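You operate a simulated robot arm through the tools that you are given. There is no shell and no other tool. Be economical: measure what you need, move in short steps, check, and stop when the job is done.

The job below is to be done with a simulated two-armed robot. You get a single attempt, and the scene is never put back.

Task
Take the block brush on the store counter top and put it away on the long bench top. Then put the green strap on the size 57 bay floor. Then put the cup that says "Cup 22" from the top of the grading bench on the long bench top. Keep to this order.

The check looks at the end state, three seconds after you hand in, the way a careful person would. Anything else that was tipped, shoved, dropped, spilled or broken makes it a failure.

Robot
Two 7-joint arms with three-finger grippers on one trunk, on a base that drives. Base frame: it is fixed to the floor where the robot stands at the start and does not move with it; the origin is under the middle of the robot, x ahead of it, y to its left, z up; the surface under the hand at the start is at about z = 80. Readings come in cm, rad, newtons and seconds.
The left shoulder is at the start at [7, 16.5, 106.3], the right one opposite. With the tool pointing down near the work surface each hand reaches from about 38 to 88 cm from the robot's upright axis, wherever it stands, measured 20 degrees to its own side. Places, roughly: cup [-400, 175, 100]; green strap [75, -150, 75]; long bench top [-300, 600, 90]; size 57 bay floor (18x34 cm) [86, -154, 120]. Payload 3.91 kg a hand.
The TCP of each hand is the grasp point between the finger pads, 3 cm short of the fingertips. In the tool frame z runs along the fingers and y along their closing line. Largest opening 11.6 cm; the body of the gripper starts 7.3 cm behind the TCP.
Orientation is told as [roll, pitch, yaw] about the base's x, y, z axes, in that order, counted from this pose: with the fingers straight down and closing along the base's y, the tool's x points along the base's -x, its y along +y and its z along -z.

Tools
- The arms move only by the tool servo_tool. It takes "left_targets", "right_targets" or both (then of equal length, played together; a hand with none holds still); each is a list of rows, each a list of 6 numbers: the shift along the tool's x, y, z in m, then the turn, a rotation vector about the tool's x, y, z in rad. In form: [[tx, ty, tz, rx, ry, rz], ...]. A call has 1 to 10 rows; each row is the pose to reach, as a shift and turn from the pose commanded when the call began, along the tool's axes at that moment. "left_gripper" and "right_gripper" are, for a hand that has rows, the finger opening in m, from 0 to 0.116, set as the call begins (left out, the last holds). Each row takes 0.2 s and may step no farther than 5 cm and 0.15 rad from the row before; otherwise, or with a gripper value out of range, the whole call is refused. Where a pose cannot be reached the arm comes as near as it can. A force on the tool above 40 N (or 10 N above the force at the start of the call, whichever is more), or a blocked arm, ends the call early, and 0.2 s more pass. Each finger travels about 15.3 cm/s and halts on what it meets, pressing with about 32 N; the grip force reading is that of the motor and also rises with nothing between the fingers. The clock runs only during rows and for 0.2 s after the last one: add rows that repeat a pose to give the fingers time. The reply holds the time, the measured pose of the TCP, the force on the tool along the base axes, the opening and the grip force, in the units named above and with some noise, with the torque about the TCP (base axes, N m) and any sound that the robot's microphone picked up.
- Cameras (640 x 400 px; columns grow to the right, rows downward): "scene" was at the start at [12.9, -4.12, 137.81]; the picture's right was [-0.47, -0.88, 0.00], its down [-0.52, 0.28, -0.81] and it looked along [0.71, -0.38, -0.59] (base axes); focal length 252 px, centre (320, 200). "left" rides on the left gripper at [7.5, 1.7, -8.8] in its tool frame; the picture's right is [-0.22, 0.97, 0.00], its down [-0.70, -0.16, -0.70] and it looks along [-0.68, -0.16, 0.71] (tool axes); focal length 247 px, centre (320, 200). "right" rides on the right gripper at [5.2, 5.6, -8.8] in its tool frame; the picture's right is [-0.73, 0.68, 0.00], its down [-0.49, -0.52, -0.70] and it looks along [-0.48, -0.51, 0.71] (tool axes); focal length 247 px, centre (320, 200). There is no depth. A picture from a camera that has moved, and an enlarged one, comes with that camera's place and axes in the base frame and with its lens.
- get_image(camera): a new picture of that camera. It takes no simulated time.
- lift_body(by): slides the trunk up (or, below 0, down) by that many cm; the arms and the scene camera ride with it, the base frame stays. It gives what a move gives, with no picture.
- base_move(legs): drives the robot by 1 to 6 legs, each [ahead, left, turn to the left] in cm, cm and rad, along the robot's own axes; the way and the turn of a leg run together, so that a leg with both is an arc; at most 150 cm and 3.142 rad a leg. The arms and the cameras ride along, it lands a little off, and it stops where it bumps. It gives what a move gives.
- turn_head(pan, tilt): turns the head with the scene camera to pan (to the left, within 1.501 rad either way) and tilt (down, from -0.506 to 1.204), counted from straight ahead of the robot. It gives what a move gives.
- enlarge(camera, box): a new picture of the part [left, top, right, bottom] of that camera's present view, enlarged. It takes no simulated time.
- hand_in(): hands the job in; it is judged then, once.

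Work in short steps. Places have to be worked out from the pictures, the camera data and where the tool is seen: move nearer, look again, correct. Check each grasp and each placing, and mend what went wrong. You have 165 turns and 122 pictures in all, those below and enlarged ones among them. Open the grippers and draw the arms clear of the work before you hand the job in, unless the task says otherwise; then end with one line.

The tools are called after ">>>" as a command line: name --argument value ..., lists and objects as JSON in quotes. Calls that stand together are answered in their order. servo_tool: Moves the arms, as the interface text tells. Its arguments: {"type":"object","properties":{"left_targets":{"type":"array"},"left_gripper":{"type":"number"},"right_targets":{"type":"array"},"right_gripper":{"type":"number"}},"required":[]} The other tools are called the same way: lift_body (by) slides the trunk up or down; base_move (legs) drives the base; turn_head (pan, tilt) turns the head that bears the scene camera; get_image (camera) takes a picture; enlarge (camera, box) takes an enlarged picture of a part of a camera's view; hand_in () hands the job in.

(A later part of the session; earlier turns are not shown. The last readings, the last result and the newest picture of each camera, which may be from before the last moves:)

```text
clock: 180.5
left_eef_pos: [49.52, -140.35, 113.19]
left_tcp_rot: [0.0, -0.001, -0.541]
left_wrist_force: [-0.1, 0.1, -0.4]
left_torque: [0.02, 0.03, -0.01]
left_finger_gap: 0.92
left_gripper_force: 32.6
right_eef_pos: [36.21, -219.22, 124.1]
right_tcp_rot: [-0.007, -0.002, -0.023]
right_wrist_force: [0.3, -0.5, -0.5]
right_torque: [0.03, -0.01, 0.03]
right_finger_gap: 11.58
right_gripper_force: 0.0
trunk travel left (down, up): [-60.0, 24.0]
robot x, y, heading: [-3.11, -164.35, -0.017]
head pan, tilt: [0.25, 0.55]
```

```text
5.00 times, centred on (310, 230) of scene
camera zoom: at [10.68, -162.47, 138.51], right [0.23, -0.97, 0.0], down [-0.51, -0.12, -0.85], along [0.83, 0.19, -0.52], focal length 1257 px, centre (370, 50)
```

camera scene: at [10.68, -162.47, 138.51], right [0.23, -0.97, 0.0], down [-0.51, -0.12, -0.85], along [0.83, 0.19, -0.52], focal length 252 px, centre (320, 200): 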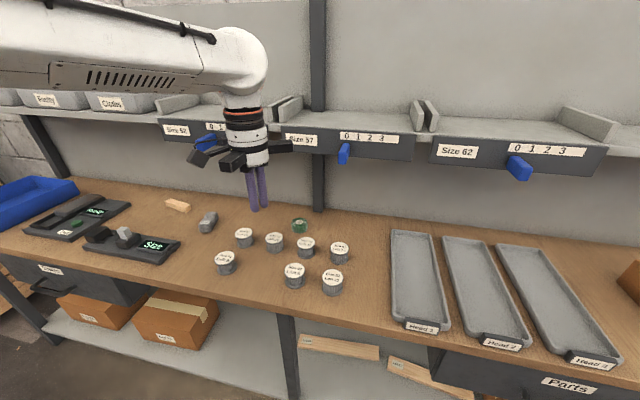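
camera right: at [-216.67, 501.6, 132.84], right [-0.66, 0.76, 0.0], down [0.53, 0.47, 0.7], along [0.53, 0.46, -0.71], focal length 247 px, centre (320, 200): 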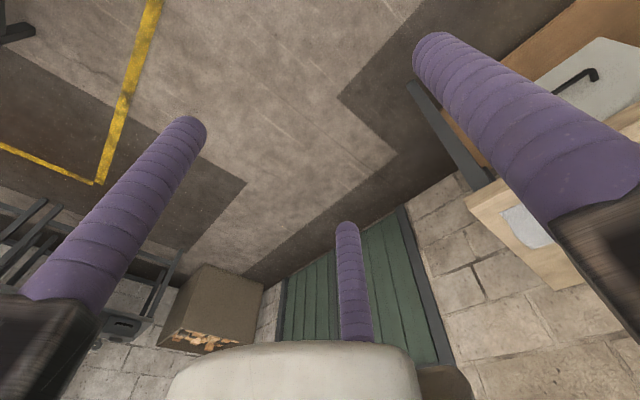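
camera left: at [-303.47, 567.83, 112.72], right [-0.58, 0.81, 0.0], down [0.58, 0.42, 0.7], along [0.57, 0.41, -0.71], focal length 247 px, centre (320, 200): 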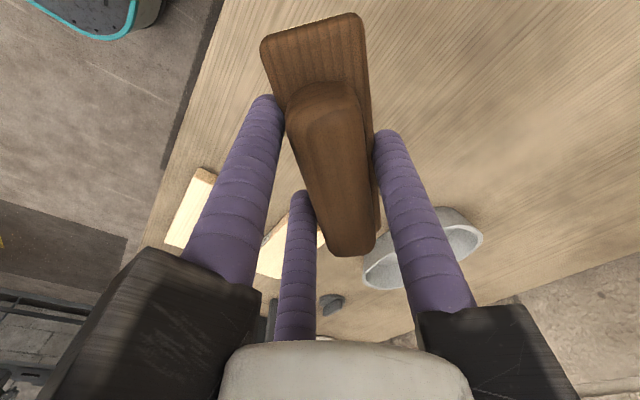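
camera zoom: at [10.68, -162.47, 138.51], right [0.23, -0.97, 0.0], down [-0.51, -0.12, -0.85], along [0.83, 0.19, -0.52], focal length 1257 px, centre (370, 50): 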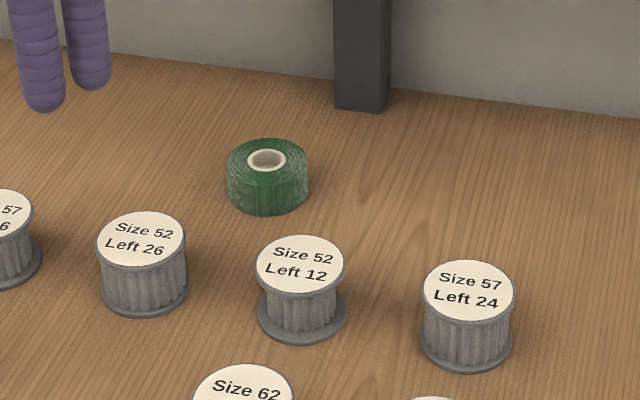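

Roll: centre ≈(81,-138.5), Ø6, height 2.4, core hole ≈2.2 cm; too far under the shelf to be gripped upright. Plan: lean the hand ~0.7 rad, hook the lowest jaw tip into the core hole, drag the roll out to the free window near y≈-113 and grip it there upright. First a small strafe left and open to 6 cm.

>>> base_move --legs '[[0, 10, 0.017]]'

>>> servo_tool --left_targets '[[-0.02, 0.0, 0.02, -0.072, -0.12, 0], [-0.04, 0.0, 0.04, -0.144, -0.24, 0], [-0.06, 0.0, 0.06, -0.216, -0.36, 0], [-0.08, 0.0, 0.08, -0.288, -0.48, 0], [-0.1, 0.0, 0.1, -0.36, -0.6, 0]]' --left_gripper 0.06

>>> get_image --camera "scene"

```text
clock: 181.6
left_eef_pos: [49.37, -129.65, 113.24]
left_tcp_rot: [-0.001, 0.0, -0.524]
left_wrist_force: [-0.1, 1.0, 0.3]
left_torque: [0.03, -0.01, 0.0]
left_finger_gap: 0.91
left_gripper_force: 32.0
right_eef_pos: [37.31, -208.5, 124.03]
right_tcp_rot: [-0.008, -0.002, -0.004]
right_wrist_force: [0.7, -0.3, -0.5]
right_torque: [-0.02, 0.02, 0.03]
right_finger_gap: 11.57
right_gripper_force: 0.0
trunk travel left (down, up): [-60.0, 24.0]
robot x, y, heading: [-2.83, -154.62, 0.001]
head pan, tilt: [0.25, 0.55]
```

```text
clock: 182.8
left_eef_pos: [57.99, -134.69, 103.34]
left_tcp_rot: [0.412, -0.585, -0.653]
left_wrist_force: [0.2, -0.1, 0.2]
left_torque: [0.03, 0.0, 0.0]
left_finger_gap: 6.01
left_gripper_force: 0.0
right_eef_pos: [37.2, -208.72, 124.02]
right_tcp_rot: [-0.005, -0.002, -0.006]
right_wrist_force: [0.3, -0.5, 0.0]
right_torque: [0.05, 0.01, 0.01]
right_finger_gap: 11.61
right_gripper_force: 0.1
trunk travel left (down, up): [-60.0, 24.0]
robot x, y, heading: [-2.94, -154.47, 0.0]
head pan, tilt: [0.25, 0.55]
```

```text
69 pictures are left
camera scene: at [10.8, -152.48, 138.5], right [0.24, -0.97, 0.0], down [-0.51, -0.13, -0.85], along [0.83, 0.21, -0.52], focal length 252 px, centre (320, 200)
```

scene: 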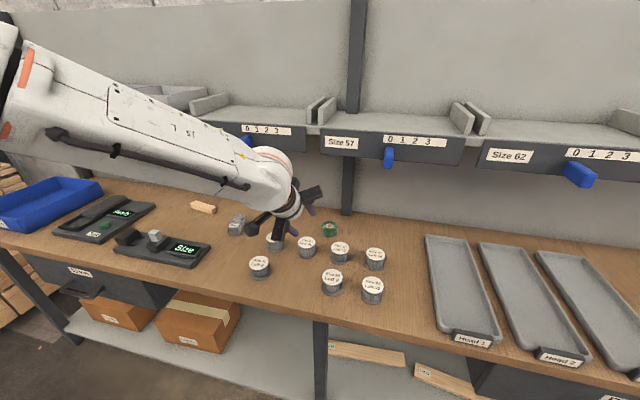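

Lean is right (tool axis (0.645,0,-0.764)). I go down-forward to z 93 and then forward under the shelf edge to hover with the low jaw above the roll.

>>> servo_tool --left_targets '[[-0.005, -0.012, 0.043, 0, 0, 0], [-0.01, -0.024, 0.087, 0, 0, 0], [-0.015, -0.037, 0.13, 0, 0, 0], [-0.041, -0.022, 0.157, 0, 0, 0], [-0.067, -0.007, 0.184, 0, 0, 0], [-0.094, 0.008, 0.211, 0, 0, 0], [-0.12, 0.023, 0.238, 0, 0, 0]]'

>>> get_image --camera "scene"

>>> get_image --camera "left"

```text
clock: 184.4
left_eef_pos: [82.23, -138.46, 92.22]
left_tcp_rot: [0.407, -0.583, -0.648]
left_wrist_force: [1.1, -0.6, -0.6]
left_torque: [-0.03, 0.04, -0.01]
left_finger_gap: 5.99
left_gripper_force: 0.1
right_eef_pos: [37.39, -208.49, 124.03]
right_tcp_rot: [-0.005, -0.001, -0.004]
right_wrist_force: [-0.1, -0.3, 0.5]
right_torque: [-0.04, 0.03, 0.0]
right_finger_gap: 11.6
right_gripper_force: 0.0
trunk travel left (down, up): [-60.0, 24.0]
robot x, y, heading: [-3.31, -154.51, 0.003]
head pan, tilt: [0.25, 0.55]
```

```text
68 pictures are left
camera scene: at [10.96, -152.23, 138.48], right [0.24, -0.97, 0.0], down [-0.51, -0.13, -0.85], along [0.83, 0.21, -0.52], focal length 252 px, centre (320, 200)
```

scene: 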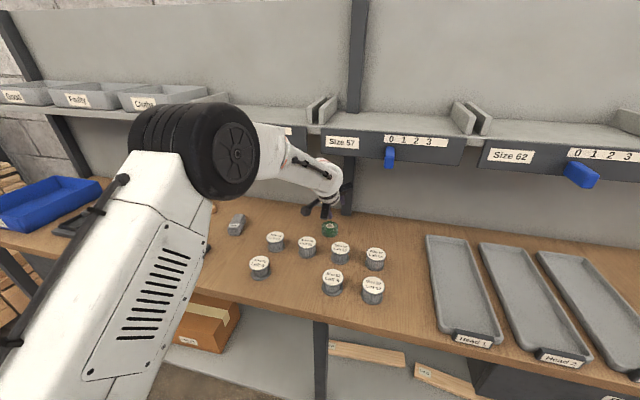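

```text
67 pictures are left
camera left: at [72.2, -133.21, 95.52], right [0.52, 0.73, 0.45], down [-0.05, -0.5, 0.87], along [0.85, -0.47, -0.22], focal length 247 px, centre (320, 200)
```

left: 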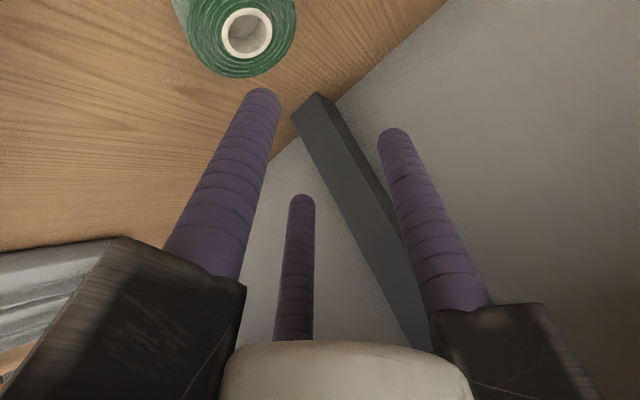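

The wrist view puts the hole at about (82.4,-138.1); low tip is at (81,-138.3,87.3). I shift +1.3 in x and lower 3.8 cm, then look again.

>>> servo_tool --left_targets '[[0.007, -0.003, 0.019, 0, 0, 0], [0.0134, -0.006, 0.0374, 0, 0, 0]]'

>>> get_image --camera "left"

>>> enlarge --camera "scene" --box '[280, 180, 380, 250]'

```text
clock: 185.0
left_eef_pos: [83.45, -138.19, 88.44]
left_tcp_rot: [0.41, -0.586, -0.649]
left_wrist_force: [0.1, 0.4, -0.2]
left_torque: [0.02, 0.05, -0.02]
left_finger_gap: 6.01
left_gripper_force: 0.1
right_eef_pos: [37.4, -208.43, 124.07]
right_tcp_rot: [-0.007, 0.0, -0.005]
right_wrist_force: [0.0, 0.4, 0.1]
right_torque: [-0.01, 0.01, 0.01]
right_finger_gap: 11.6
right_gripper_force: 0.1
trunk travel left (down, up): [-60.0, 24.0]
robot x, y, heading: [-3.03, -154.46, -0.001]
head pan, tilt: [0.25, 0.55]
```

```text
66 pictures are left
camera left: at [73.48, -132.98, 91.8], right [0.52, 0.73, 0.45], down [-0.05, -0.5, 0.87], along [0.85, -0.47, -0.22], focal length 247 px, centre (320, 200)
```

left: 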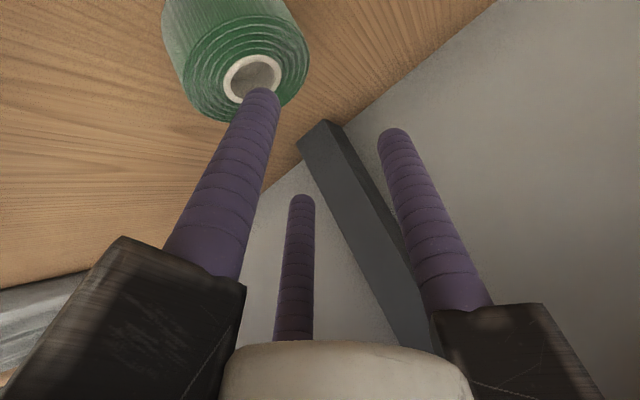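

```text
5.71 times, centred on (330, 215) of scene
camera zoom: at [10.85, -152.26, 138.5], right [0.24, -0.97, 0.0], down [-0.51, -0.13, -0.85], along [0.83, 0.21, -0.52], focal length 1437 px, centre (263, 114)
```

zoom: 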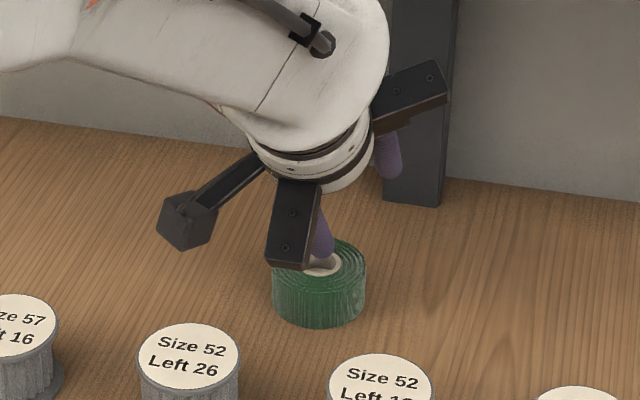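

Triangulated hole top: (82.5,-138.1,82.2); tip at (82.25,-138.15,83.5). I dip it ~2 cm with a 0.4 cm forward bias.

>>> servo_tool --left_targets '[[0.002, -0.001, 0.0065, 0, 0, 0], [0.0045, -0.003, 0.0105, 0, 0, 0], [0.0065, -0.004, 0.0142, 0, 0, 0]]'

>>> get_image --camera "left"

```text
clock: 185.8
left_eef_pos: [83.73, -138.3, 87.77]
left_tcp_rot: [0.415, -0.594, -0.653]
left_wrist_force: [-8.8, 0.5, 24.2]
left_torque: [0.06, 0.74, -0.02]
left_finger_gap: 5.52
left_gripper_force: 0.0
right_eef_pos: [36.93, -208.54, 124.27]
right_tcp_rot: [-0.008, -0.007, -0.005]
right_wrist_force: [-0.4, 1.6, 0.0]
right_torque: [-0.01, -0.01, -0.01]
right_finger_gap: 11.62
right_gripper_force: 0.1
trunk travel left (down, up): [-60.0, 24.0]
robot x, y, heading: [-3.12, -154.75, -0.004]
head pan, tilt: [0.25, 0.55]
```

```text
64 pictures are left
camera left: at [73.58, -132.96, 90.9], right [0.51, 0.73, 0.45], down [-0.06, -0.5, 0.87], along [0.86, -0.47, -0.21], focal length 247 px, centre (320, 200)
```

left: 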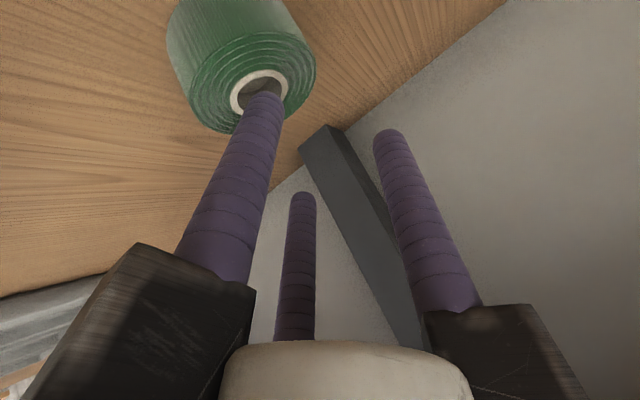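

The tip sits on the hole's far rim (exposed hole side faces the camera). I lift slightly, shift (-0.5,+0.25) cm and dip again.

>>> servo_tool --left_targets '[[0.001, 0.003, -0.0085, 0, 0, 0], [0.005, 0, -0.003, 0, 0, 0], [0.0095, -0.003, 0.0037, 0, 0, 0]]'

>>> get_image --camera "left"

```text
clock: 186.8
left_eef_pos: [83.58, -138.14, 87.78]
left_tcp_rot: [0.423, -0.608, -0.657]
left_wrist_force: [-7.1, -0.9, 25.8]
left_torque: [-0.09, 0.61, -0.01]
left_finger_gap: 5.39
left_gripper_force: 0.1
right_eef_pos: [36.87, -208.62, 124.16]
right_tcp_rot: [-0.006, -0.004, -0.005]
right_wrist_force: [0.0, 0.2, -0.4]
right_torque: [-0.06, 0.01, -0.04]
right_finger_gap: 11.59
right_gripper_force: 0.0
trunk travel left (down, up): [-60.0, 24.0]
robot x, y, heading: [-3.28, -154.52, -0.005]
head pan, tilt: [0.25, 0.55]
stopped in row 3 (left hand): the force on the tool passed its limit at 43 N (the readings are from after the stop); the commanded pose is now the measured one
```

```text
63 pictures are left
camera left: at [73.48, -132.85, 90.71], right [0.51, 0.73, 0.46], down [-0.07, -0.49, 0.87], along [0.86, -0.47, -0.2], focal length 247 px, centre (320, 200)
```

left: 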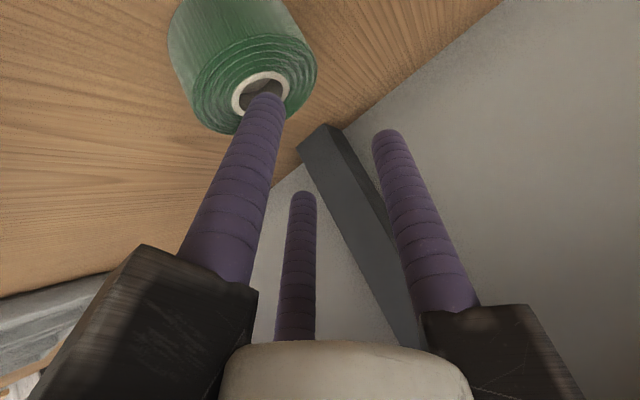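

The core seems to be filled for contact, with the tip pressing on the roll's top at ~25 N. I try a friction drag: 2 cm toward +y.

>>> servo_tool --left_targets '[[0.005, 0.0086, 0, 0, 0, 0], [0.0101, 0.0172, 0, 0, 0, 0]]'

>>> get_image --camera "left"

```text
clock: 187.4
left_eef_pos: [83.4, -136.4, 87.64]
left_tcp_rot: [0.422, -0.602, -0.659]
left_wrist_force: [1.4, -14.3, 31.7]
left_torque: [-0.64, 0.28, 0.16]
left_finger_gap: 4.94
left_gripper_force: 0.0
right_eef_pos: [36.77, -208.78, 124.15]
right_tcp_rot: [-0.007, -0.005, -0.006]
right_wrist_force: [0.8, -0.1, -0.6]
right_torque: [-0.02, 0.01, 0.0]
right_finger_gap: 11.63
right_gripper_force: 0.1
trunk travel left (down, up): [-60.0, 24.0]
robot x, y, heading: [-3.51, -154.39, -0.01]
head pan, tilt: [0.25, 0.55]
```

```text
62 pictures are left
camera left: at [73.39, -131.05, 90.58], right [0.51, 0.73, 0.46], down [-0.07, -0.49, 0.87], along [0.86, -0.47, -0.2], focal length 247 px, centre (320, 200)
```

left: 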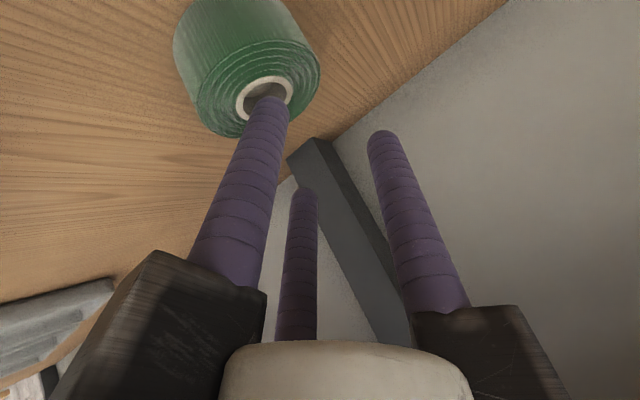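

The roll follows the tip. I continue dragging 12 cm along +y in small rows.

>>> servo_tool --left_targets '[[0.006, 0.0103, 0, 0, 0, 0], [0.0121, 0.0207, 0, 0, 0, 0], [0.0182, 0.031, 0, 0, 0, 0], [0.0243, 0.0413, -0.0005, 0, 0, 0], [0.0304, 0.0517, -0.0005, 0, 0, 0], [0.0364, 0.062, -0.0005, 0, 0, 0], [0.0425, 0.0723, -0.001, 0, 0, 0], [0.0486, 0.0827, -0.001, 0, 0, 0], [0.0546, 0.093, -0.001, 0, 0, 0], [0.0607, 0.1033, -0.001, 0, 0, 0]]'

>>> get_image --camera "left"

>>> get_image --camera "scene"

```text
clock: 189.6
left_eef_pos: [83.22, -124.21, 87.66]
left_tcp_rot: [0.423, -0.598, -0.658]
left_wrist_force: [-0.1, -11.8, 28.3]
left_torque: [-0.57, 0.3, 0.16]
left_finger_gap: 5.06
left_gripper_force: 0.0
right_eef_pos: [36.75, -208.74, 124.13]
right_tcp_rot: [-0.004, -0.006, -0.008]
right_wrist_force: [0.1, 1.0, 0.0]
right_torque: [-0.05, 0.01, -0.02]
right_finger_gap: 11.59
right_gripper_force: 0.0
trunk travel left (down, up): [-60.0, 24.0]
robot x, y, heading: [-2.94, -154.29, -0.006]
head pan, tilt: [0.25, 0.55]
```

```text
61 pictures are left
camera left: at [73.09, -118.96, 90.67], right [0.51, 0.73, 0.46], down [-0.07, -0.5, 0.87], along [0.86, -0.47, -0.21], focal length 247 px, centre (320, 200)
```

left: 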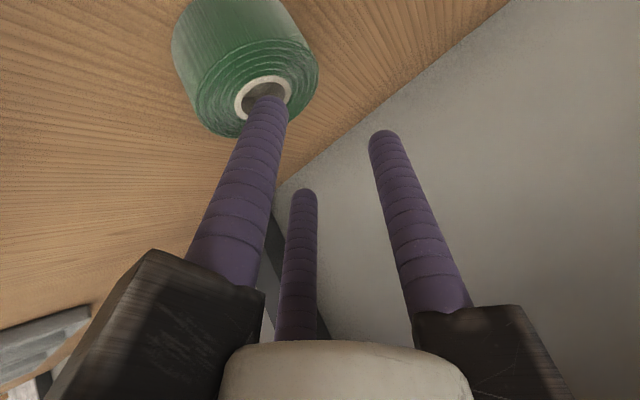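

```text
60 pictures are left
camera scene: at [10.28, -152.56, 138.56], right [0.24, -0.97, 0.0], down [-0.5, -0.13, -0.85], along [0.83, 0.21, -0.52], focal length 252 px, centre (320, 200)
```

scene: 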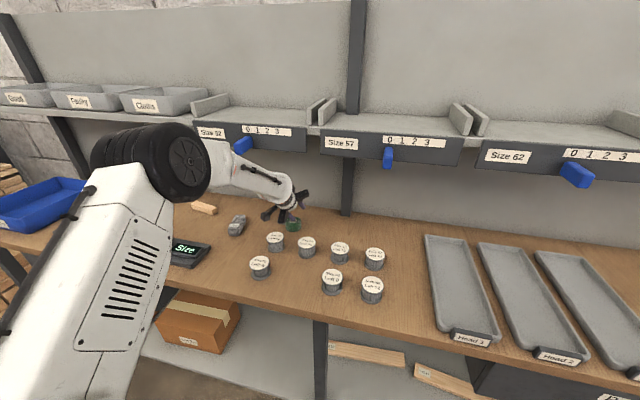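

Works well. Another 10.3 cm along +y to the middle of the free window (between the size-57 spool and the grey block).

>>> servo_tool --left_targets '[[0.0058, 0.0098, 0, 0, 0, 0], [0.0116, 0.0197, 0, 0, 0, 0], [0.0174, 0.0295, 0, 0, 0, 0], [0.0232, 0.0394, 0, 0, 0, 0], [0.029, 0.0492, 0, 0, 0, 0], [0.0347, 0.0591, 0, 0, 0, 0], [0.0405, 0.0689, -0.0003, 0, 0, 0], [0.0463, 0.0788, -0.0003, 0, 0, 0], [0.0521, 0.0886, -0.0003, 0, 0, 0]]'

>>> servo_tool --left_targets '[[0.0066, -0.0038, -0.0064, 0, 0, 0], [0.0132, -0.0076, -0.0129, 0, 0, 0], [0.0199, -0.0114, -0.0194, 0, 0, 0]]'

>>> get_image --camera "left"

>>> enlarge --camera "scene" --box '[180, 160, 340, 280]'

```text
clock: 191.6
left_eef_pos: [83.09, -114.05, 87.7]
left_tcp_rot: [0.423, -0.598, -0.657]
left_wrist_force: [0.9, -11.8, 25.3]
left_torque: [-0.57, 0.28, 0.19]
left_finger_gap: 5.12
left_gripper_force: 0.0
right_eef_pos: [36.67, -208.86, 124.15]
right_tcp_rot: [-0.004, -0.005, -0.007]
right_wrist_force: [0.4, -0.1, 1.0]
right_torque: [-0.01, 0.01, 0.03]
right_finger_gap: 11.59
right_gripper_force: 0.1
trunk travel left (down, up): [-60.0, 24.0]
robot x, y, heading: [-2.84, -154.11, -0.007]
head pan, tilt: [0.25, 0.55]
```

```text
clock: 192.4
left_eef_pos: [80.28, -113.77, 87.4]
left_tcp_rot: [0.424, -0.598, -0.656]
left_wrist_force: [11.1, 2.3, 24.6]
left_torque: [0.11, -0.26, 0.0]
left_finger_gap: 4.77
left_gripper_force: 0.1
right_eef_pos: [37.0, -208.56, 124.05]
right_tcp_rot: [-0.007, -0.003, -0.004]
right_wrist_force: [-0.4, 0.8, 1.2]
right_torque: [-0.02, 0.05, 0.01]
right_finger_gap: 11.59
right_gripper_force: 0.1
trunk travel left (down, up): [-60.0, 24.0]
robot x, y, heading: [-3.44, -154.52, -0.005]
head pan, tilt: [0.25, 0.55]
```

```text
59 pictures are left
camera left: at [70.22, -108.44, 90.57], right [0.51, 0.73, 0.46], down [-0.06, -0.5, 0.87], along [0.86, -0.47, -0.21], focal length 247 px, centre (320, 200)
```

left: 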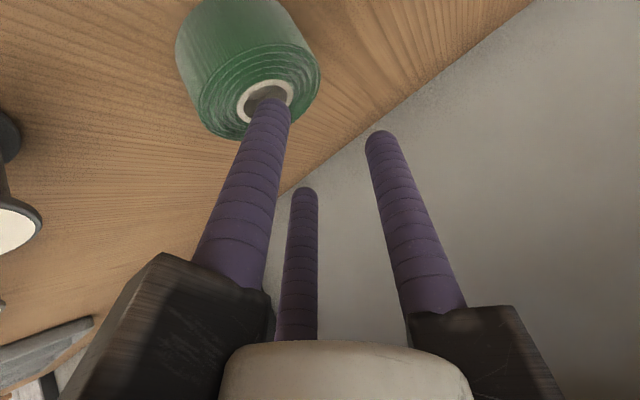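

```text
3.33 times, centred on (260, 220) of scene
camera zoom: at [10.54, -152.4, 138.53], right [0.24, -0.97, 0.0], down [-0.51, -0.13, -0.85], along [0.83, 0.21, -0.52], focal length 838 px, centre (520, 133)
```

zoom: 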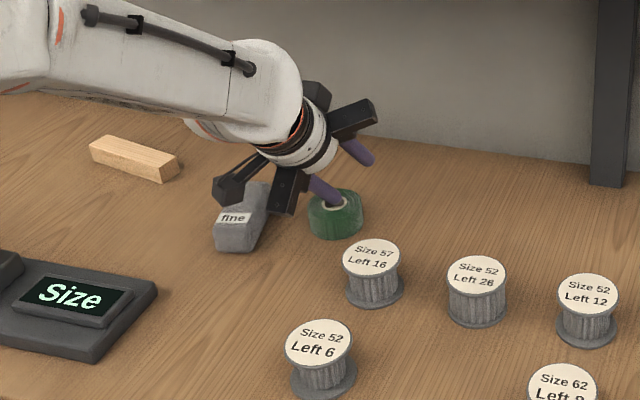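

The roll is at about (79.6,-113.4) and follows. I pull it a further 14 cm toward the robot.

>>> servo_tool --left_targets '[[0.0093, -0.0055, -0.009, 0, 0, 0], [0.0185, -0.011, -0.018, 0, 0, 0], [0.0278, -0.0165, -0.027, 0, 0, 0], [0.037, -0.022, -0.036, 0, 0, 0], [0.0463, -0.0275, -0.045, 0, 0, 0], [0.0556, -0.033, -0.0542, 0, 0, 0], [0.0649, -0.0385, -0.0632, 0, 0, 0], [0.0741, -0.044, -0.0722, 0, 0, 0], [0.0834, -0.0495, -0.0812, 0, 0, 0], [0.0926, -0.055, -0.0902, 0, 0, 0]]'

>>> enlarge --camera "scene" --box '[180, 160, 340, 280]'

```text
clock: 194.6
left_eef_pos: [66.38, -114.01, 87.33]
left_tcp_rot: [0.427, -0.604, -0.659]
left_wrist_force: [13.8, 0.3, 33.6]
left_torque: [0.06, -0.31, 0.02]
left_finger_gap: 4.38
left_gripper_force: 0.0
right_eef_pos: [37.07, -208.81, 124.07]
right_tcp_rot: [-0.005, -0.004, -0.008]
right_wrist_force: [0.0, 1.5, -0.8]
right_torque: [0.01, 0.01, -0.03]
right_finger_gap: 11.59
right_gripper_force: 0.0
trunk travel left (down, up): [-60.0, 24.0]
robot x, y, heading: [-2.73, -154.65, 0.0]
head pan, tilt: [0.25, 0.55]
```

```text
3.33 times, centred on (260, 220) of scene
camera zoom: at [10.51, -152.51, 138.54], right [0.24, -0.97, 0.0], down [-0.51, -0.13, -0.85], along [0.83, 0.21, -0.52], focal length 838 px, centre (520, 133)
```

zoom: 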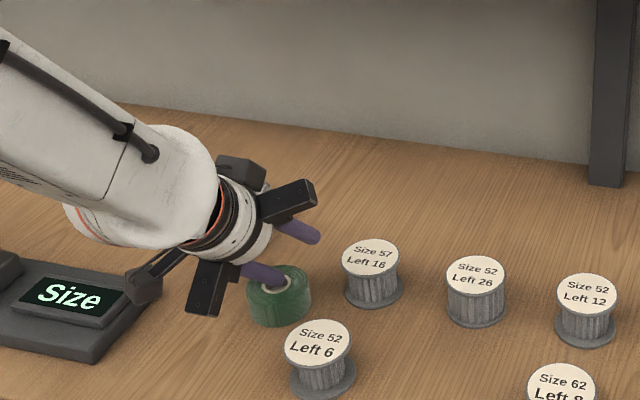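

The roll now stands free at about (65.3,-113.9). I lift off, draw back a bit, and reduce the lean to ~0.17 rad.

>>> servo_tool --left_targets '[[-0.022, 0.0134, -0.0306, 0, 0, 0], [-0.033, 0.02, -0.06, 0, 0, 0], [-0.036, 0.02, -0.1, 0, 0, 0], [-0.04, 0.021, -0.14, 0, 0, 0], [-0.042, 0.022, -0.154, 0.07, 0.12, 0], [-0.042, 0.022, -0.154, 0.14, 0.24, 0], [-0.042, 0.022, -0.154, 0.21, 0.36, 0], [-0.042, 0.022, -0.154, 0.268, 0.456, 0]]' --left_gripper 0.09

>>> get_image --camera "left"

>>> get_image --camera "scene"

```text
clock: 196.4
left_eef_pos: [59.84, -114.37, 101.54]
left_tcp_rot: [0.098, -0.153, -0.531]
left_wrist_force: [-0.5, -1.0, -0.6]
left_torque: [0.0, 0.02, -0.05]
left_finger_gap: 9.02
left_gripper_force: 0.1
right_eef_pos: [37.31, -208.5, 123.89]
right_tcp_rot: [-0.007, 0.001, -0.004]
right_wrist_force: [-0.1, -0.2, 0.7]
right_torque: [-0.03, 0.03, -0.02]
right_finger_gap: 11.61
right_gripper_force: 0.0
trunk travel left (down, up): [-60.0, 24.0]
robot x, y, heading: [-2.97, -154.55, -0.001]
head pan, tilt: [0.25, 0.55]
```

```text
56 pictures are left
camera left: at [52.67, -109.09, 109.27], right [0.67, 0.73, 0.13], down [0.39, -0.49, 0.78], along [0.63, -0.47, -0.61], focal length 247 px, centre (320, 200)
```

left: 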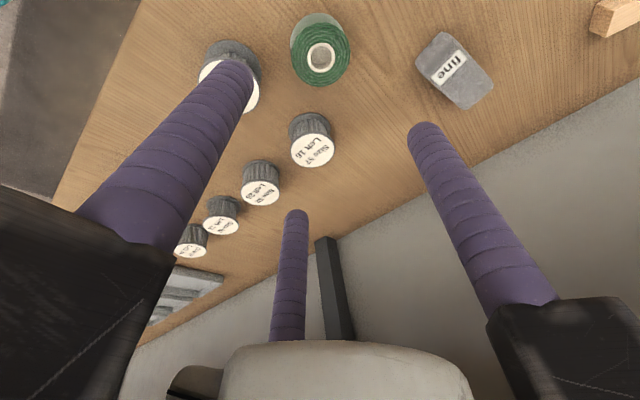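

```text
55 pictures are left
camera scene: at [10.88, -152.29, 138.49], right [0.24, -0.97, 0.0], down [-0.51, -0.13, -0.85], along [0.83, 0.21, -0.52], focal length 252 px, centre (320, 200)
```

scene: 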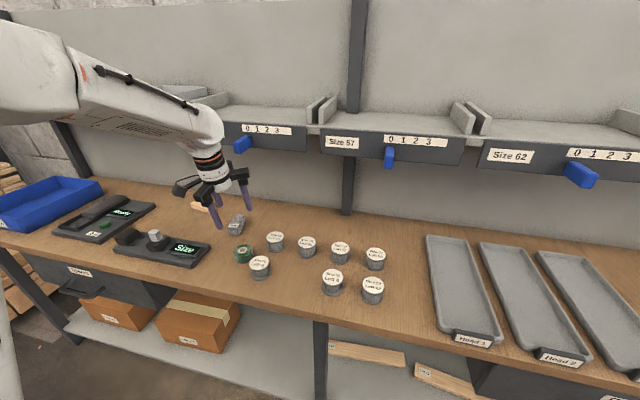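

I lower over the roll to about z 91 at (63.7,-113.5) and re-measure with the wrist camera.

>>> servo_tool --left_targets '[[-0.004, 0.005, 0.037, 0, 0, 0], [-0.008, 0.011, 0.073, 0, 0, 0], [-0.0127, 0.0167, 0.11, 0, 0, 0]]'

>>> get_image --camera "left"

>>> enlarge --camera "scene" --box '[180, 180, 320, 285]'

```text
clock: 197.2
left_eef_pos: [63.73, -113.48, 91.14]
left_tcp_rot: [0.095, -0.155, -0.53]
left_wrist_force: [0.1, 0.4, -0.4]
left_torque: [-0.03, 0.01, -0.01]
left_finger_gap: 8.97
left_gripper_force: 0.1
right_eef_pos: [37.27, -208.44, 124.13]
right_tcp_rot: [-0.007, -0.001, -0.005]
right_wrist_force: [0.8, 0.1, 0.5]
right_torque: [0.01, 0.01, 0.0]
right_finger_gap: 11.58
right_gripper_force: 0.1
trunk travel left (down, up): [-60.0, 24.0]
robot x, y, heading: [-3.05, -154.44, -0.001]
head pan, tilt: [0.25, 0.55]
```

```text
54 pictures are left
camera left: at [56.55, -108.14, 98.81], right [0.67, 0.73, 0.13], down [0.39, -0.49, 0.78], along [0.63, -0.47, -0.61], focal length 247 px, centre (320, 200)
```

left: 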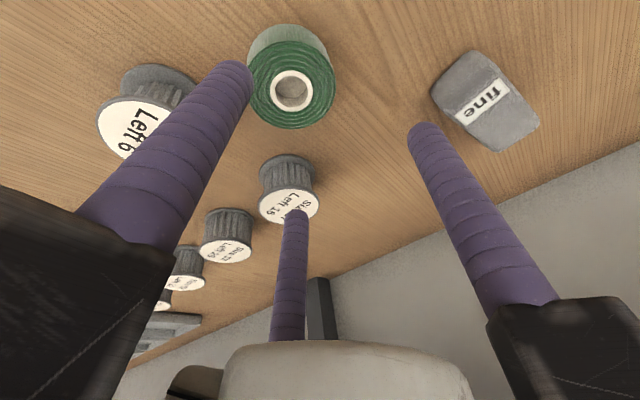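

```text
3.81 times, centred on (250, 232) of scene
camera zoom: at [10.88, -152.22, 138.49], right [0.24, -0.97, 0.0], down [-0.51, -0.13, -0.85], along [0.83, 0.21, -0.52], focal length 958 px, centre (587, 76)
```

zoom: 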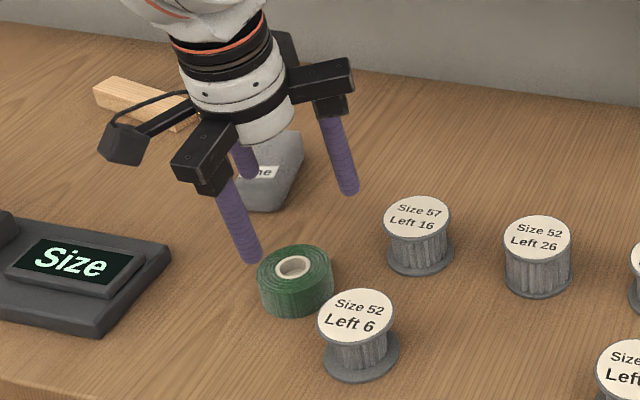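

Consistent: roll centre ≈(63.3,-113.6). I set the opening to 8 cm, descend to TCP z 84.5 at (62.7,-113.6), and then close.

>>> servo_tool --left_targets '[[0.006, -0.004, 0.02, 0, 0, 0], [0.012, -0.008, 0.042, 0, 0, 0], [0.018, -0.0122, 0.063, 0, 0, 0]]' --left_gripper 0.08

>>> get_image --camera "left"

```text
clock: 198.0
left_eef_pos: [62.5, -113.72, 84.5]
left_tcp_rot: [0.098, -0.155, -0.529]
left_wrist_force: [0.4, 0.8, 0.2]
left_torque: [0.0, 0.0, -0.05]
left_finger_gap: 8.0
left_gripper_force: 0.2
right_eef_pos: [37.19, -208.52, 124.11]
right_tcp_rot: [-0.008, -0.003, -0.005]
right_wrist_force: [0.7, 0.2, 0.1]
right_torque: [-0.02, 0.01, 0.01]
right_finger_gap: 11.61
right_gripper_force: 0.0
trunk travel left (down, up): [-60.0, 24.0]
robot x, y, heading: [-3.0, -154.56, -0.002]
head pan, tilt: [0.25, 0.55]
```

```text
52 pictures are left
camera left: at [55.48, -108.37, 92.27], right [0.67, 0.73, 0.13], down [0.39, -0.49, 0.78], along [0.63, -0.47, -0.61], focal length 247 px, centre (320, 200)
```

left: 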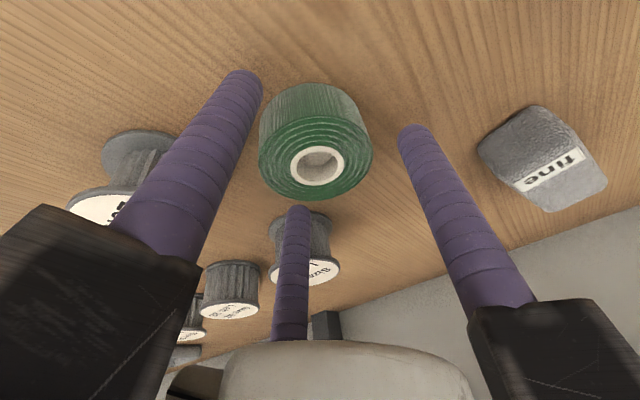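

The roll is well centred between the jaws; closing.

>>> servo_tool --left_targets '[[0, 0, 0, 0, 0, 0], [0, 0, 0, 0, 0, 0], [0, 0, 0, 0, 0, 0]]' --left_gripper 0.0

>>> servo_tool --left_targets '[[0.003, -0.002, -0.015, 0, 0, 0], [0.005, -0.003, -0.03, 0, 0, 0], [0.007, -0.005, -0.05, 0, 0, 0]]'

>>> get_image --camera "left"

```text
clock: 198.8
left_eef_pos: [62.63, -113.58, 84.54]
left_tcp_rot: [0.097, -0.155, -0.53]
left_wrist_force: [-1.0, -0.1, -1.0]
left_torque: [0.0, -0.02, 0.0]
left_finger_gap: 6.11
left_gripper_force: 32.3
right_eef_pos: [37.17, -208.49, 124.08]
right_tcp_rot: [-0.007, -0.002, -0.005]
right_wrist_force: [-0.1, -0.2, -0.3]
right_torque: [0.0, 0.0, -0.04]
right_finger_gap: 11.59
right_gripper_force: 0.0
trunk travel left (down, up): [-60.0, 24.0]
robot x, y, heading: [-2.95, -154.25, -0.006]
head pan, tilt: [0.25, 0.55]
```

```text
clock: 199.6
left_eef_pos: [60.85, -113.77, 89.52]
left_tcp_rot: [0.097, -0.156, -0.53]
left_wrist_force: [0.0, -1.2, -0.7]
left_torque: [0.01, 0.02, 0.01]
left_finger_gap: 6.08
left_gripper_force: 32.1
right_eef_pos: [37.14, -208.57, 124.08]
right_tcp_rot: [-0.006, -0.001, -0.007]
right_wrist_force: [0.0, 0.3, 0.0]
right_torque: [-0.01, -0.01, -0.04]
right_finger_gap: 11.6
right_gripper_force: 0.1
trunk travel left (down, up): [-60.0, 24.0]
robot x, y, heading: [-3.22, -154.54, 0.003]
head pan, tilt: [0.25, 0.55]
```

```text
51 pictures are left
camera left: at [53.71, -108.48, 97.17], right [0.67, 0.73, 0.13], down [0.39, -0.49, 0.78], along [0.64, -0.47, -0.61], focal length 247 px, centre (320, 200)
```

left: 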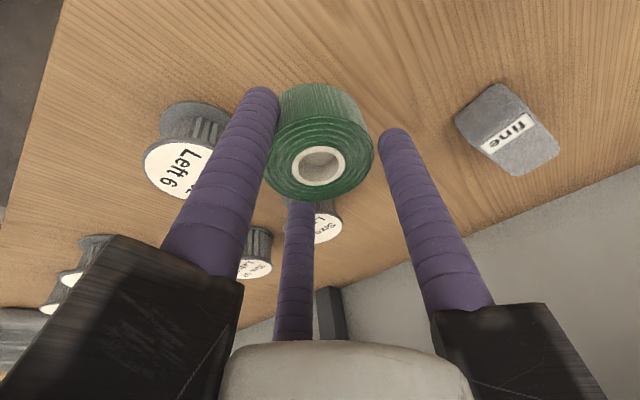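

Held (6.1 cm). I draw it back from the bench, raise the trunk 24 cm, and strafe right toward bay 57.

>>> servo_tool --left_targets '[[0.024, -0.0135, -0.02, 0, 0, 0], [0.047, -0.027, -0.036, 0, 0, 0], [0.071, -0.04, -0.054, 0, 0, 0], [0.0946, -0.054, -0.071, 0, 0, 0]]'

>>> lift_body --by 24

>>> base_move --legs '[[-8, -38, 0]]'

>>> turn_head --pan 0.2 --tilt 0.6

>>> get_image --camera "scene"

```text
clock: 200.6
left_eef_pos: [48.82, -113.64, 94.42]
left_tcp_rot: [0.098, -0.156, -0.53]
left_wrist_force: [-1.2, 0.3, -2.1]
left_torque: [0.03, -0.03, 0.01]
left_finger_gap: 5.96
left_gripper_force: 31.8
right_eef_pos: [37.02, -208.62, 124.22]
right_tcp_rot: [-0.006, -0.003, -0.007]
right_wrist_force: [0.8, -0.7, 0.3]
right_torque: [0.02, -0.03, -0.02]
right_finger_gap: 11.57
right_gripper_force: 0.1
trunk travel left (down, up): [-60.0, 24.0]
robot x, y, heading: [-3.26, -154.21, -0.002]
head pan, tilt: [0.25, 0.55]
```

```text
clock: 203.1
left_eef_pos: [49.0, -113.66, 118.32]
left_tcp_rot: [0.099, -0.156, -0.53]
left_wrist_force: [0.2, -0.5, -1.2]
left_torque: [0.01, -0.01, -0.02]
left_finger_gap: 5.97
left_gripper_force: 31.8
right_eef_pos: [37.31, -208.4, 148.14]
right_tcp_rot: [-0.006, -0.003, -0.004]
right_wrist_force: [0.0, -0.3, -0.6]
right_torque: [0.0, 0.0, 0.02]
right_finger_gap: 11.59
right_gripper_force: 0.0
trunk travel left (down, up): [-84.0, 0.0]
robot x, y, heading: [-3.03, -154.46, 0.001]
head pan, tilt: [0.25, 0.55]
```

```text
clock: 205.5
left_eef_pos: [40.89, -151.27, 118.2]
left_tcp_rot: [0.098, -0.156, -0.531]
left_wrist_force: [0.2, 0.3, -1.4]
left_torque: [-0.06, -0.01, -0.03]
left_finger_gap: 5.97
left_gripper_force: 31.9
right_eef_pos: [29.13, -246.05, 148.14]
right_tcp_rot: [-0.01, 0.0, -0.008]
right_wrist_force: [0.0, 0.0, 0.0]
right_torque: [-0.01, 0.02, 0.0]
right_finger_gap: 11.59
right_gripper_force: 0.0
trunk travel left (down, up): [-84.0, 0.0]
robot x, y, heading: [-11.52, -192.56, -0.003]
head pan, tilt: [0.25, 0.55]
```

```text
clock: 206.1
left_eef_pos: [40.72, -151.37, 118.38]
left_tcp_rot: [0.097, -0.157, -0.531]
left_wrist_force: [-0.4, -0.6, -1.6]
left_torque: [-0.01, 0.04, 0.0]
left_finger_gap: 5.96
left_gripper_force: 32.1
right_eef_pos: [29.05, -246.18, 148.2]
right_tcp_rot: [-0.01, -0.002, -0.005]
right_wrist_force: [0.7, 0.3, 0.0]
right_torque: [-0.03, 0.01, 0.01]
right_finger_gap: 11.6
right_gripper_force: 0.2
trunk travel left (down, up): [-84.0, 0.0]
robot x, y, heading: [-10.85, -192.13, -0.005]
head pan, tilt: [0.201, 0.6]
```

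```text
50 pictures are left
camera scene: at [2.56, -190.45, 162.05], right [0.2, -0.98, 0.0], down [-0.55, -0.11, -0.82], along [0.81, 0.16, -0.57], focal length 252 px, centre (320, 200)
```

scene: 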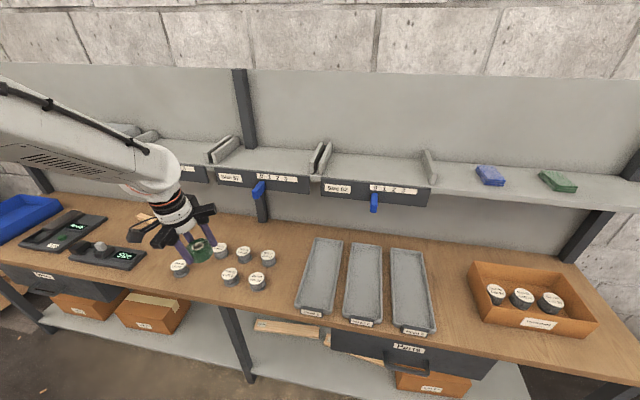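

I enlarge the green flat item at the right end and the bay, to be sure about what the strap is and where the bay floor lies.

>>> enlarge --camera "scene" --box '[440, 140, 600, 240]'

>>> enlarge --camera "scene" --box '[180, 120, 360, 220]'

```text
4.00 times, centred on (520, 190) of scene
camera zoom: at [2.56, -190.45, 162.05], right [0.2, -0.98, 0.0], down [-0.55, -0.11, -0.82], along [0.81, 0.16, -0.57], focal length 1006 px, centre (-480, 240)
```

zoom: 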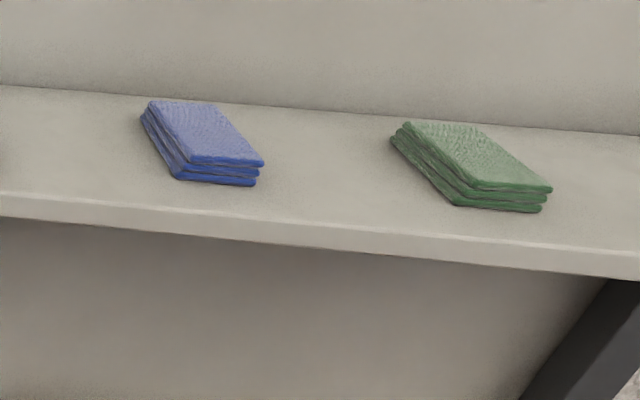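

```text
3.56 times, centred on (270, 170) of scene
camera zoom: at [2.56, -190.45, 162.05], right [0.2, -0.98, 0.0], down [-0.55, -0.11, -0.82], along [0.81, 0.16, -0.57], focal length 894 px, centre (498, 307)
```

zoom: 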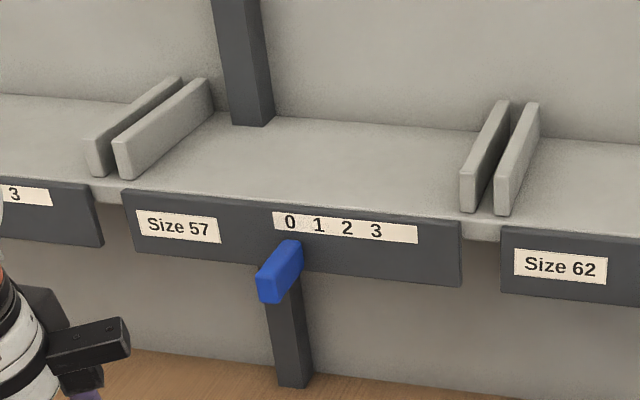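

Bay floor spans x≈77–96, y≈-138…-171 at z≈119.3, empty. I raise the hand to z 133 and drive ahead 15 / left 10.

>>> servo_tool --left_targets '[[-0.006, 0.004, -0.04, 0, 0, 0], [-0.012, 0.007, -0.08, 0, 0, 0], [-0.018, 0.011, -0.12, 0, 0, 0], [-0.022, 0.014, -0.1435, 0, 0, 0]]'

>>> base_move --legs '[[14, 10, 0]]'

```text
clock: 207.1
left_eef_pos: [40.76, -151.36, 132.88]
left_tcp_rot: [0.097, -0.156, -0.531]
left_wrist_force: [0.3, 0.4, -2.1]
left_torque: [0.01, 0.02, -0.01]
left_finger_gap: 6.0
left_gripper_force: 32.5
right_eef_pos: [28.92, -246.3, 148.1]
right_tcp_rot: [-0.008, -0.001, -0.004]
right_wrist_force: [-0.2, 0.5, 0.2]
right_torque: [-0.04, -0.01, 0.0]
right_finger_gap: 11.61
right_gripper_force: 0.1
trunk travel left (down, up): [-84.0, 0.0]
robot x, y, heading: [-11.18, -192.42, -0.004]
head pan, tilt: [0.201, 0.6]
```

```text
clock: 208.6
left_eef_pos: [54.49, -141.62, 133.07]
left_tcp_rot: [0.1, -0.156, -0.532]
left_wrist_force: [-0.5, -0.3, -0.7]
left_torque: [0.05, -0.02, -0.01]
left_finger_gap: 5.96
left_gripper_force: 31.5
right_eef_pos: [42.66, -236.6, 148.08]
right_tcp_rot: [-0.005, -0.004, -0.007]
right_wrist_force: [-1.0, -1.0, 0.2]
right_torque: [0.02, -0.07, -0.01]
right_finger_gap: 11.57
right_gripper_force: 0.2
trunk travel left (down, up): [-84.0, 0.0]
robot x, y, heading: [2.89, -182.69, -0.002]
head pan, tilt: [0.201, 0.6]
```

Now sideways to y=-155 and then forward over the bay floor at about z 131.

>>> servo_tool --left_targets '[[-0.022, -0.039, 0, 0, 0, 0], [-0.045, -0.077, 0, 0, 0, 0], [-0.067, -0.116, 0, 0, 0, 0], [-0.104, -0.095, 0.011, 0, 0, 0], [-0.14, -0.074, 0.021, 0, 0, 0], [-0.177, -0.053, 0.032, 0, 0, 0], [-0.214, -0.031, 0.043, 0, 0, 0], [-0.25, -0.01, 0.054, 0, 0, 0], [-0.287, 0.011, 0.064, 0, 0, 0], [-0.324, 0.032, 0.075, 0, 0, 0]]'

>>> get_image --camera "left"

>>> get_image --camera "scene"

```text
clock: 210.8
left_eef_pos: [85.82, -154.66, 130.55]
left_tcp_rot: [0.097, -0.154, -0.529]
left_wrist_force: [0.8, 0.6, 3.8]
left_torque: [-0.03, 0.18, -0.04]
left_finger_gap: 5.97
left_gripper_force: 32.1
left hand out of reach, approached as far as the arm can: row 3
right_eef_pos: [43.61, -236.29, 148.1]
right_tcp_rot: [-0.006, 0.002, -0.007]
right_wrist_force: [1.1, 1.0, -0.2]
right_torque: [-0.07, 0.19, -0.02]
right_finger_gap: 11.58
right_gripper_force: 0.0
trunk travel left (down, up): [-84.0, 0.0]
robot x, y, heading: [2.93, -182.62, -0.005]
head pan, tilt: [0.201, 0.6]
```

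```text
47 pictures are left
camera left: at [78.66, -149.43, 138.33], right [0.67, 0.73, 0.13], down [0.39, -0.49, 0.78], along [0.63, -0.47, -0.61], focal length 247 px, centre (320, 200)
```

left: 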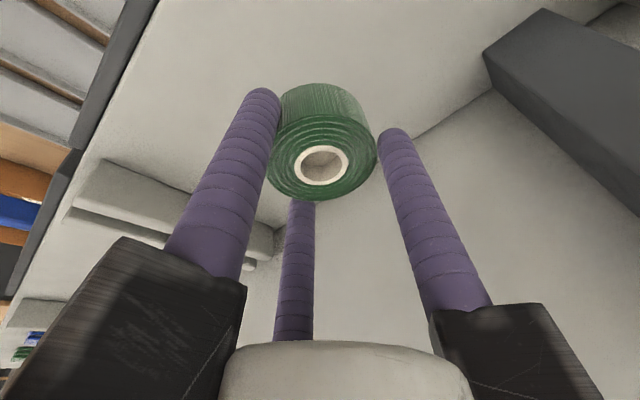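

```text
46 pictures are left
camera scene: at [17.11, -180.57, 162.01], right [0.19, -0.98, 0.0], down [-0.56, -0.11, -0.82], along [0.81, 0.16, -0.57], focal length 252 px, centre (320, 200)
```

scene: 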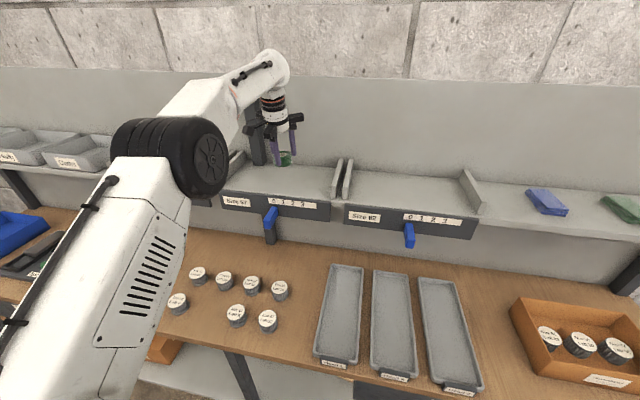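

The roll is over the bay floor. Lower to ~125.3, then creep.

>>> servo_tool --left_targets '[[0.003, -0.002, 0.02, 0, 0, 0], [0.006, -0.004, 0.04, 0, 0, 0], [0.008, -0.005, 0.052, 0, 0, 0]]'

>>> servo_tool --left_targets '[[0.0004, -0.0003, 0.003, 0, 0, 0], [0.001, -0.0006, 0.006, 0, 0, 0]]'

>>> servo_tool --left_targets '[[0.0004, -0.0003, 0.003, 0, 0, 0], [0.001, -0.0006, 0.006, 0, 0, 0]]'

```text
clock: 211.6
left_eef_pos: [85.4, -154.86, 125.44]
left_tcp_rot: [0.099, -0.158, -0.532]
left_wrist_force: [-0.9, 0.2, -1.9]
left_torque: [-0.03, -0.01, -0.02]
left_finger_gap: 5.98
left_gripper_force: 32.0
right_eef_pos: [42.97, -236.36, 148.13]
right_tcp_rot: [-0.006, -0.002, -0.007]
right_wrist_force: [-0.5, 0.2, 0.2]
right_torque: [-0.02, -0.04, 0.0]
right_finger_gap: 11.6
right_gripper_force: 0.0
trunk travel left (down, up): [-84.0, 0.0]
robot x, y, heading: [2.69, -182.34, -0.011]
head pan, tilt: [0.201, 0.6]
```

```text
clock: 212.2
left_eef_pos: [85.33, -154.86, 124.9]
left_tcp_rot: [0.097, -0.156, -0.53]
left_wrist_force: [0.1, 0.5, -1.5]
left_torque: [-0.01, -0.02, 0.02]
left_finger_gap: 5.99
left_gripper_force: 31.9
right_eef_pos: [42.93, -236.41, 148.18]
right_tcp_rot: [-0.006, -0.002, -0.007]
right_wrist_force: [-0.2, -0.6, 0.9]
right_torque: [-0.01, 0.02, -0.01]
right_finger_gap: 11.59
right_gripper_force: 0.1
trunk travel left (down, up): [-84.0, 0.0]
robot x, y, heading: [2.82, -182.44, -0.008]
head pan, tilt: [0.201, 0.6]
```

```text
clock: 212.8
left_eef_pos: [85.34, -154.98, 124.64]
left_tcp_rot: [0.098, -0.161, -0.533]
left_wrist_force: [3.5, 1.6, 12.0]
left_torque: [0.06, 0.16, -0.02]
left_finger_gap: 5.99
left_gripper_force: 32.2
right_eef_pos: [42.77, -236.56, 148.2]
right_tcp_rot: [-0.005, -0.001, -0.007]
right_wrist_force: [-0.6, 0.7, -0.4]
right_torque: [0.01, -0.04, 0.01]
right_finger_gap: 11.62
right_gripper_force: 0.1
trunk travel left (down, up): [-84.0, 0.0]
robot x, y, heading: [2.84, -182.39, -0.005]
head pan, tilt: [0.201, 0.6]
```

Contact felt. Open and withdraw along the tool axis.

>>> servo_tool --left_targets '[[0, 0, 0, 0, 0, 0], [0, 0, 0, 0, 0, 0], [0, 0, 0, 0, 0, 0]]' --left_gripper 0.085

>>> servo_tool --left_targets '[[0, 0, -0.025, 0, 0, 0], [0, 0, -0.05, 0, 0, 0], [0, 0, -0.09, 0, 0, 0], [0.035, -0.02, -0.11, 0, 0, 0], [0.07, -0.04, -0.12, 0, 0, 0], [0.11, -0.06, -0.13, 0, 0, 0], [0.15, -0.085, -0.14, 0, 0, 0], [0.19, -0.105, -0.15, 0, 0, 0]]'

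>>> enlarge --camera "scene" --box '[180, 120, 380, 245]'

```text
clock: 213.6
left_eef_pos: [85.44, -154.87, 124.32]
left_tcp_rot: [0.096, -0.154, -0.531]
left_wrist_force: [-0.7, -0.1, -0.7]
left_torque: [0.01, 0.03, -0.02]
left_finger_gap: 8.5
left_gripper_force: 0.0
right_eef_pos: [42.94, -236.6, 148.11]
right_tcp_rot: [-0.006, -0.002, -0.008]
right_wrist_force: [0.0, 0.4, 0.3]
right_torque: [-0.01, -0.03, -0.01]
right_finger_gap: 11.6
right_gripper_force: 0.1
trunk travel left (down, up): [-84.0, 0.0]
robot x, y, heading: [2.93, -182.38, -0.005]
head pan, tilt: [0.201, 0.6]
```

```text
clock: 215.4
left_eef_pos: [61.0, -155.82, 135.6]
left_tcp_rot: [0.134, -0.134, -0.548]
left_wrist_force: [1.3, 1.2, 2.3]
left_torque: [-0.02, 0.02, 0.03]
left_finger_gap: 8.5
left_gripper_force: 0.0
right_eef_pos: [42.54, -236.68, 148.02]
right_tcp_rot: [-0.005, -0.004, -0.008]
right_wrist_force: [0.3, -0.1, 0.3]
right_torque: [0.09, 0.01, 0.04]
right_finger_gap: 11.59
right_gripper_force: 0.0
trunk travel left (down, up): [-84.0, 0.0]
robot x, y, heading: [2.71, -182.35, -0.0]
head pan, tilt: [0.201, 0.6]
```

```text
3.20 times, centred on (280, 182) of scene
camera zoom: at [16.18, -181.06, 162.09], right [0.19, -0.98, 0.0], down [-0.55, -0.11, -0.83], along [0.81, 0.16, -0.56], focal length 805 px, centre (448, 256)
```

zoom: 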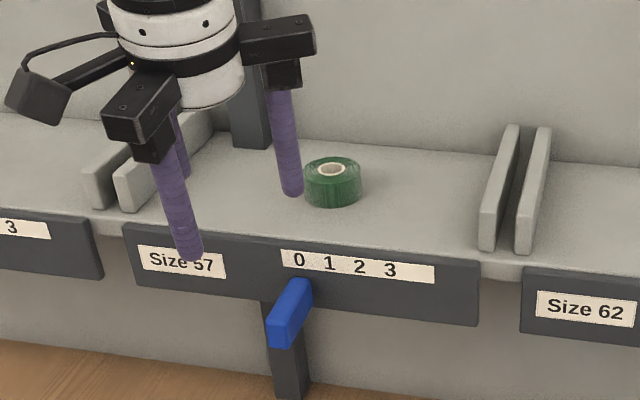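

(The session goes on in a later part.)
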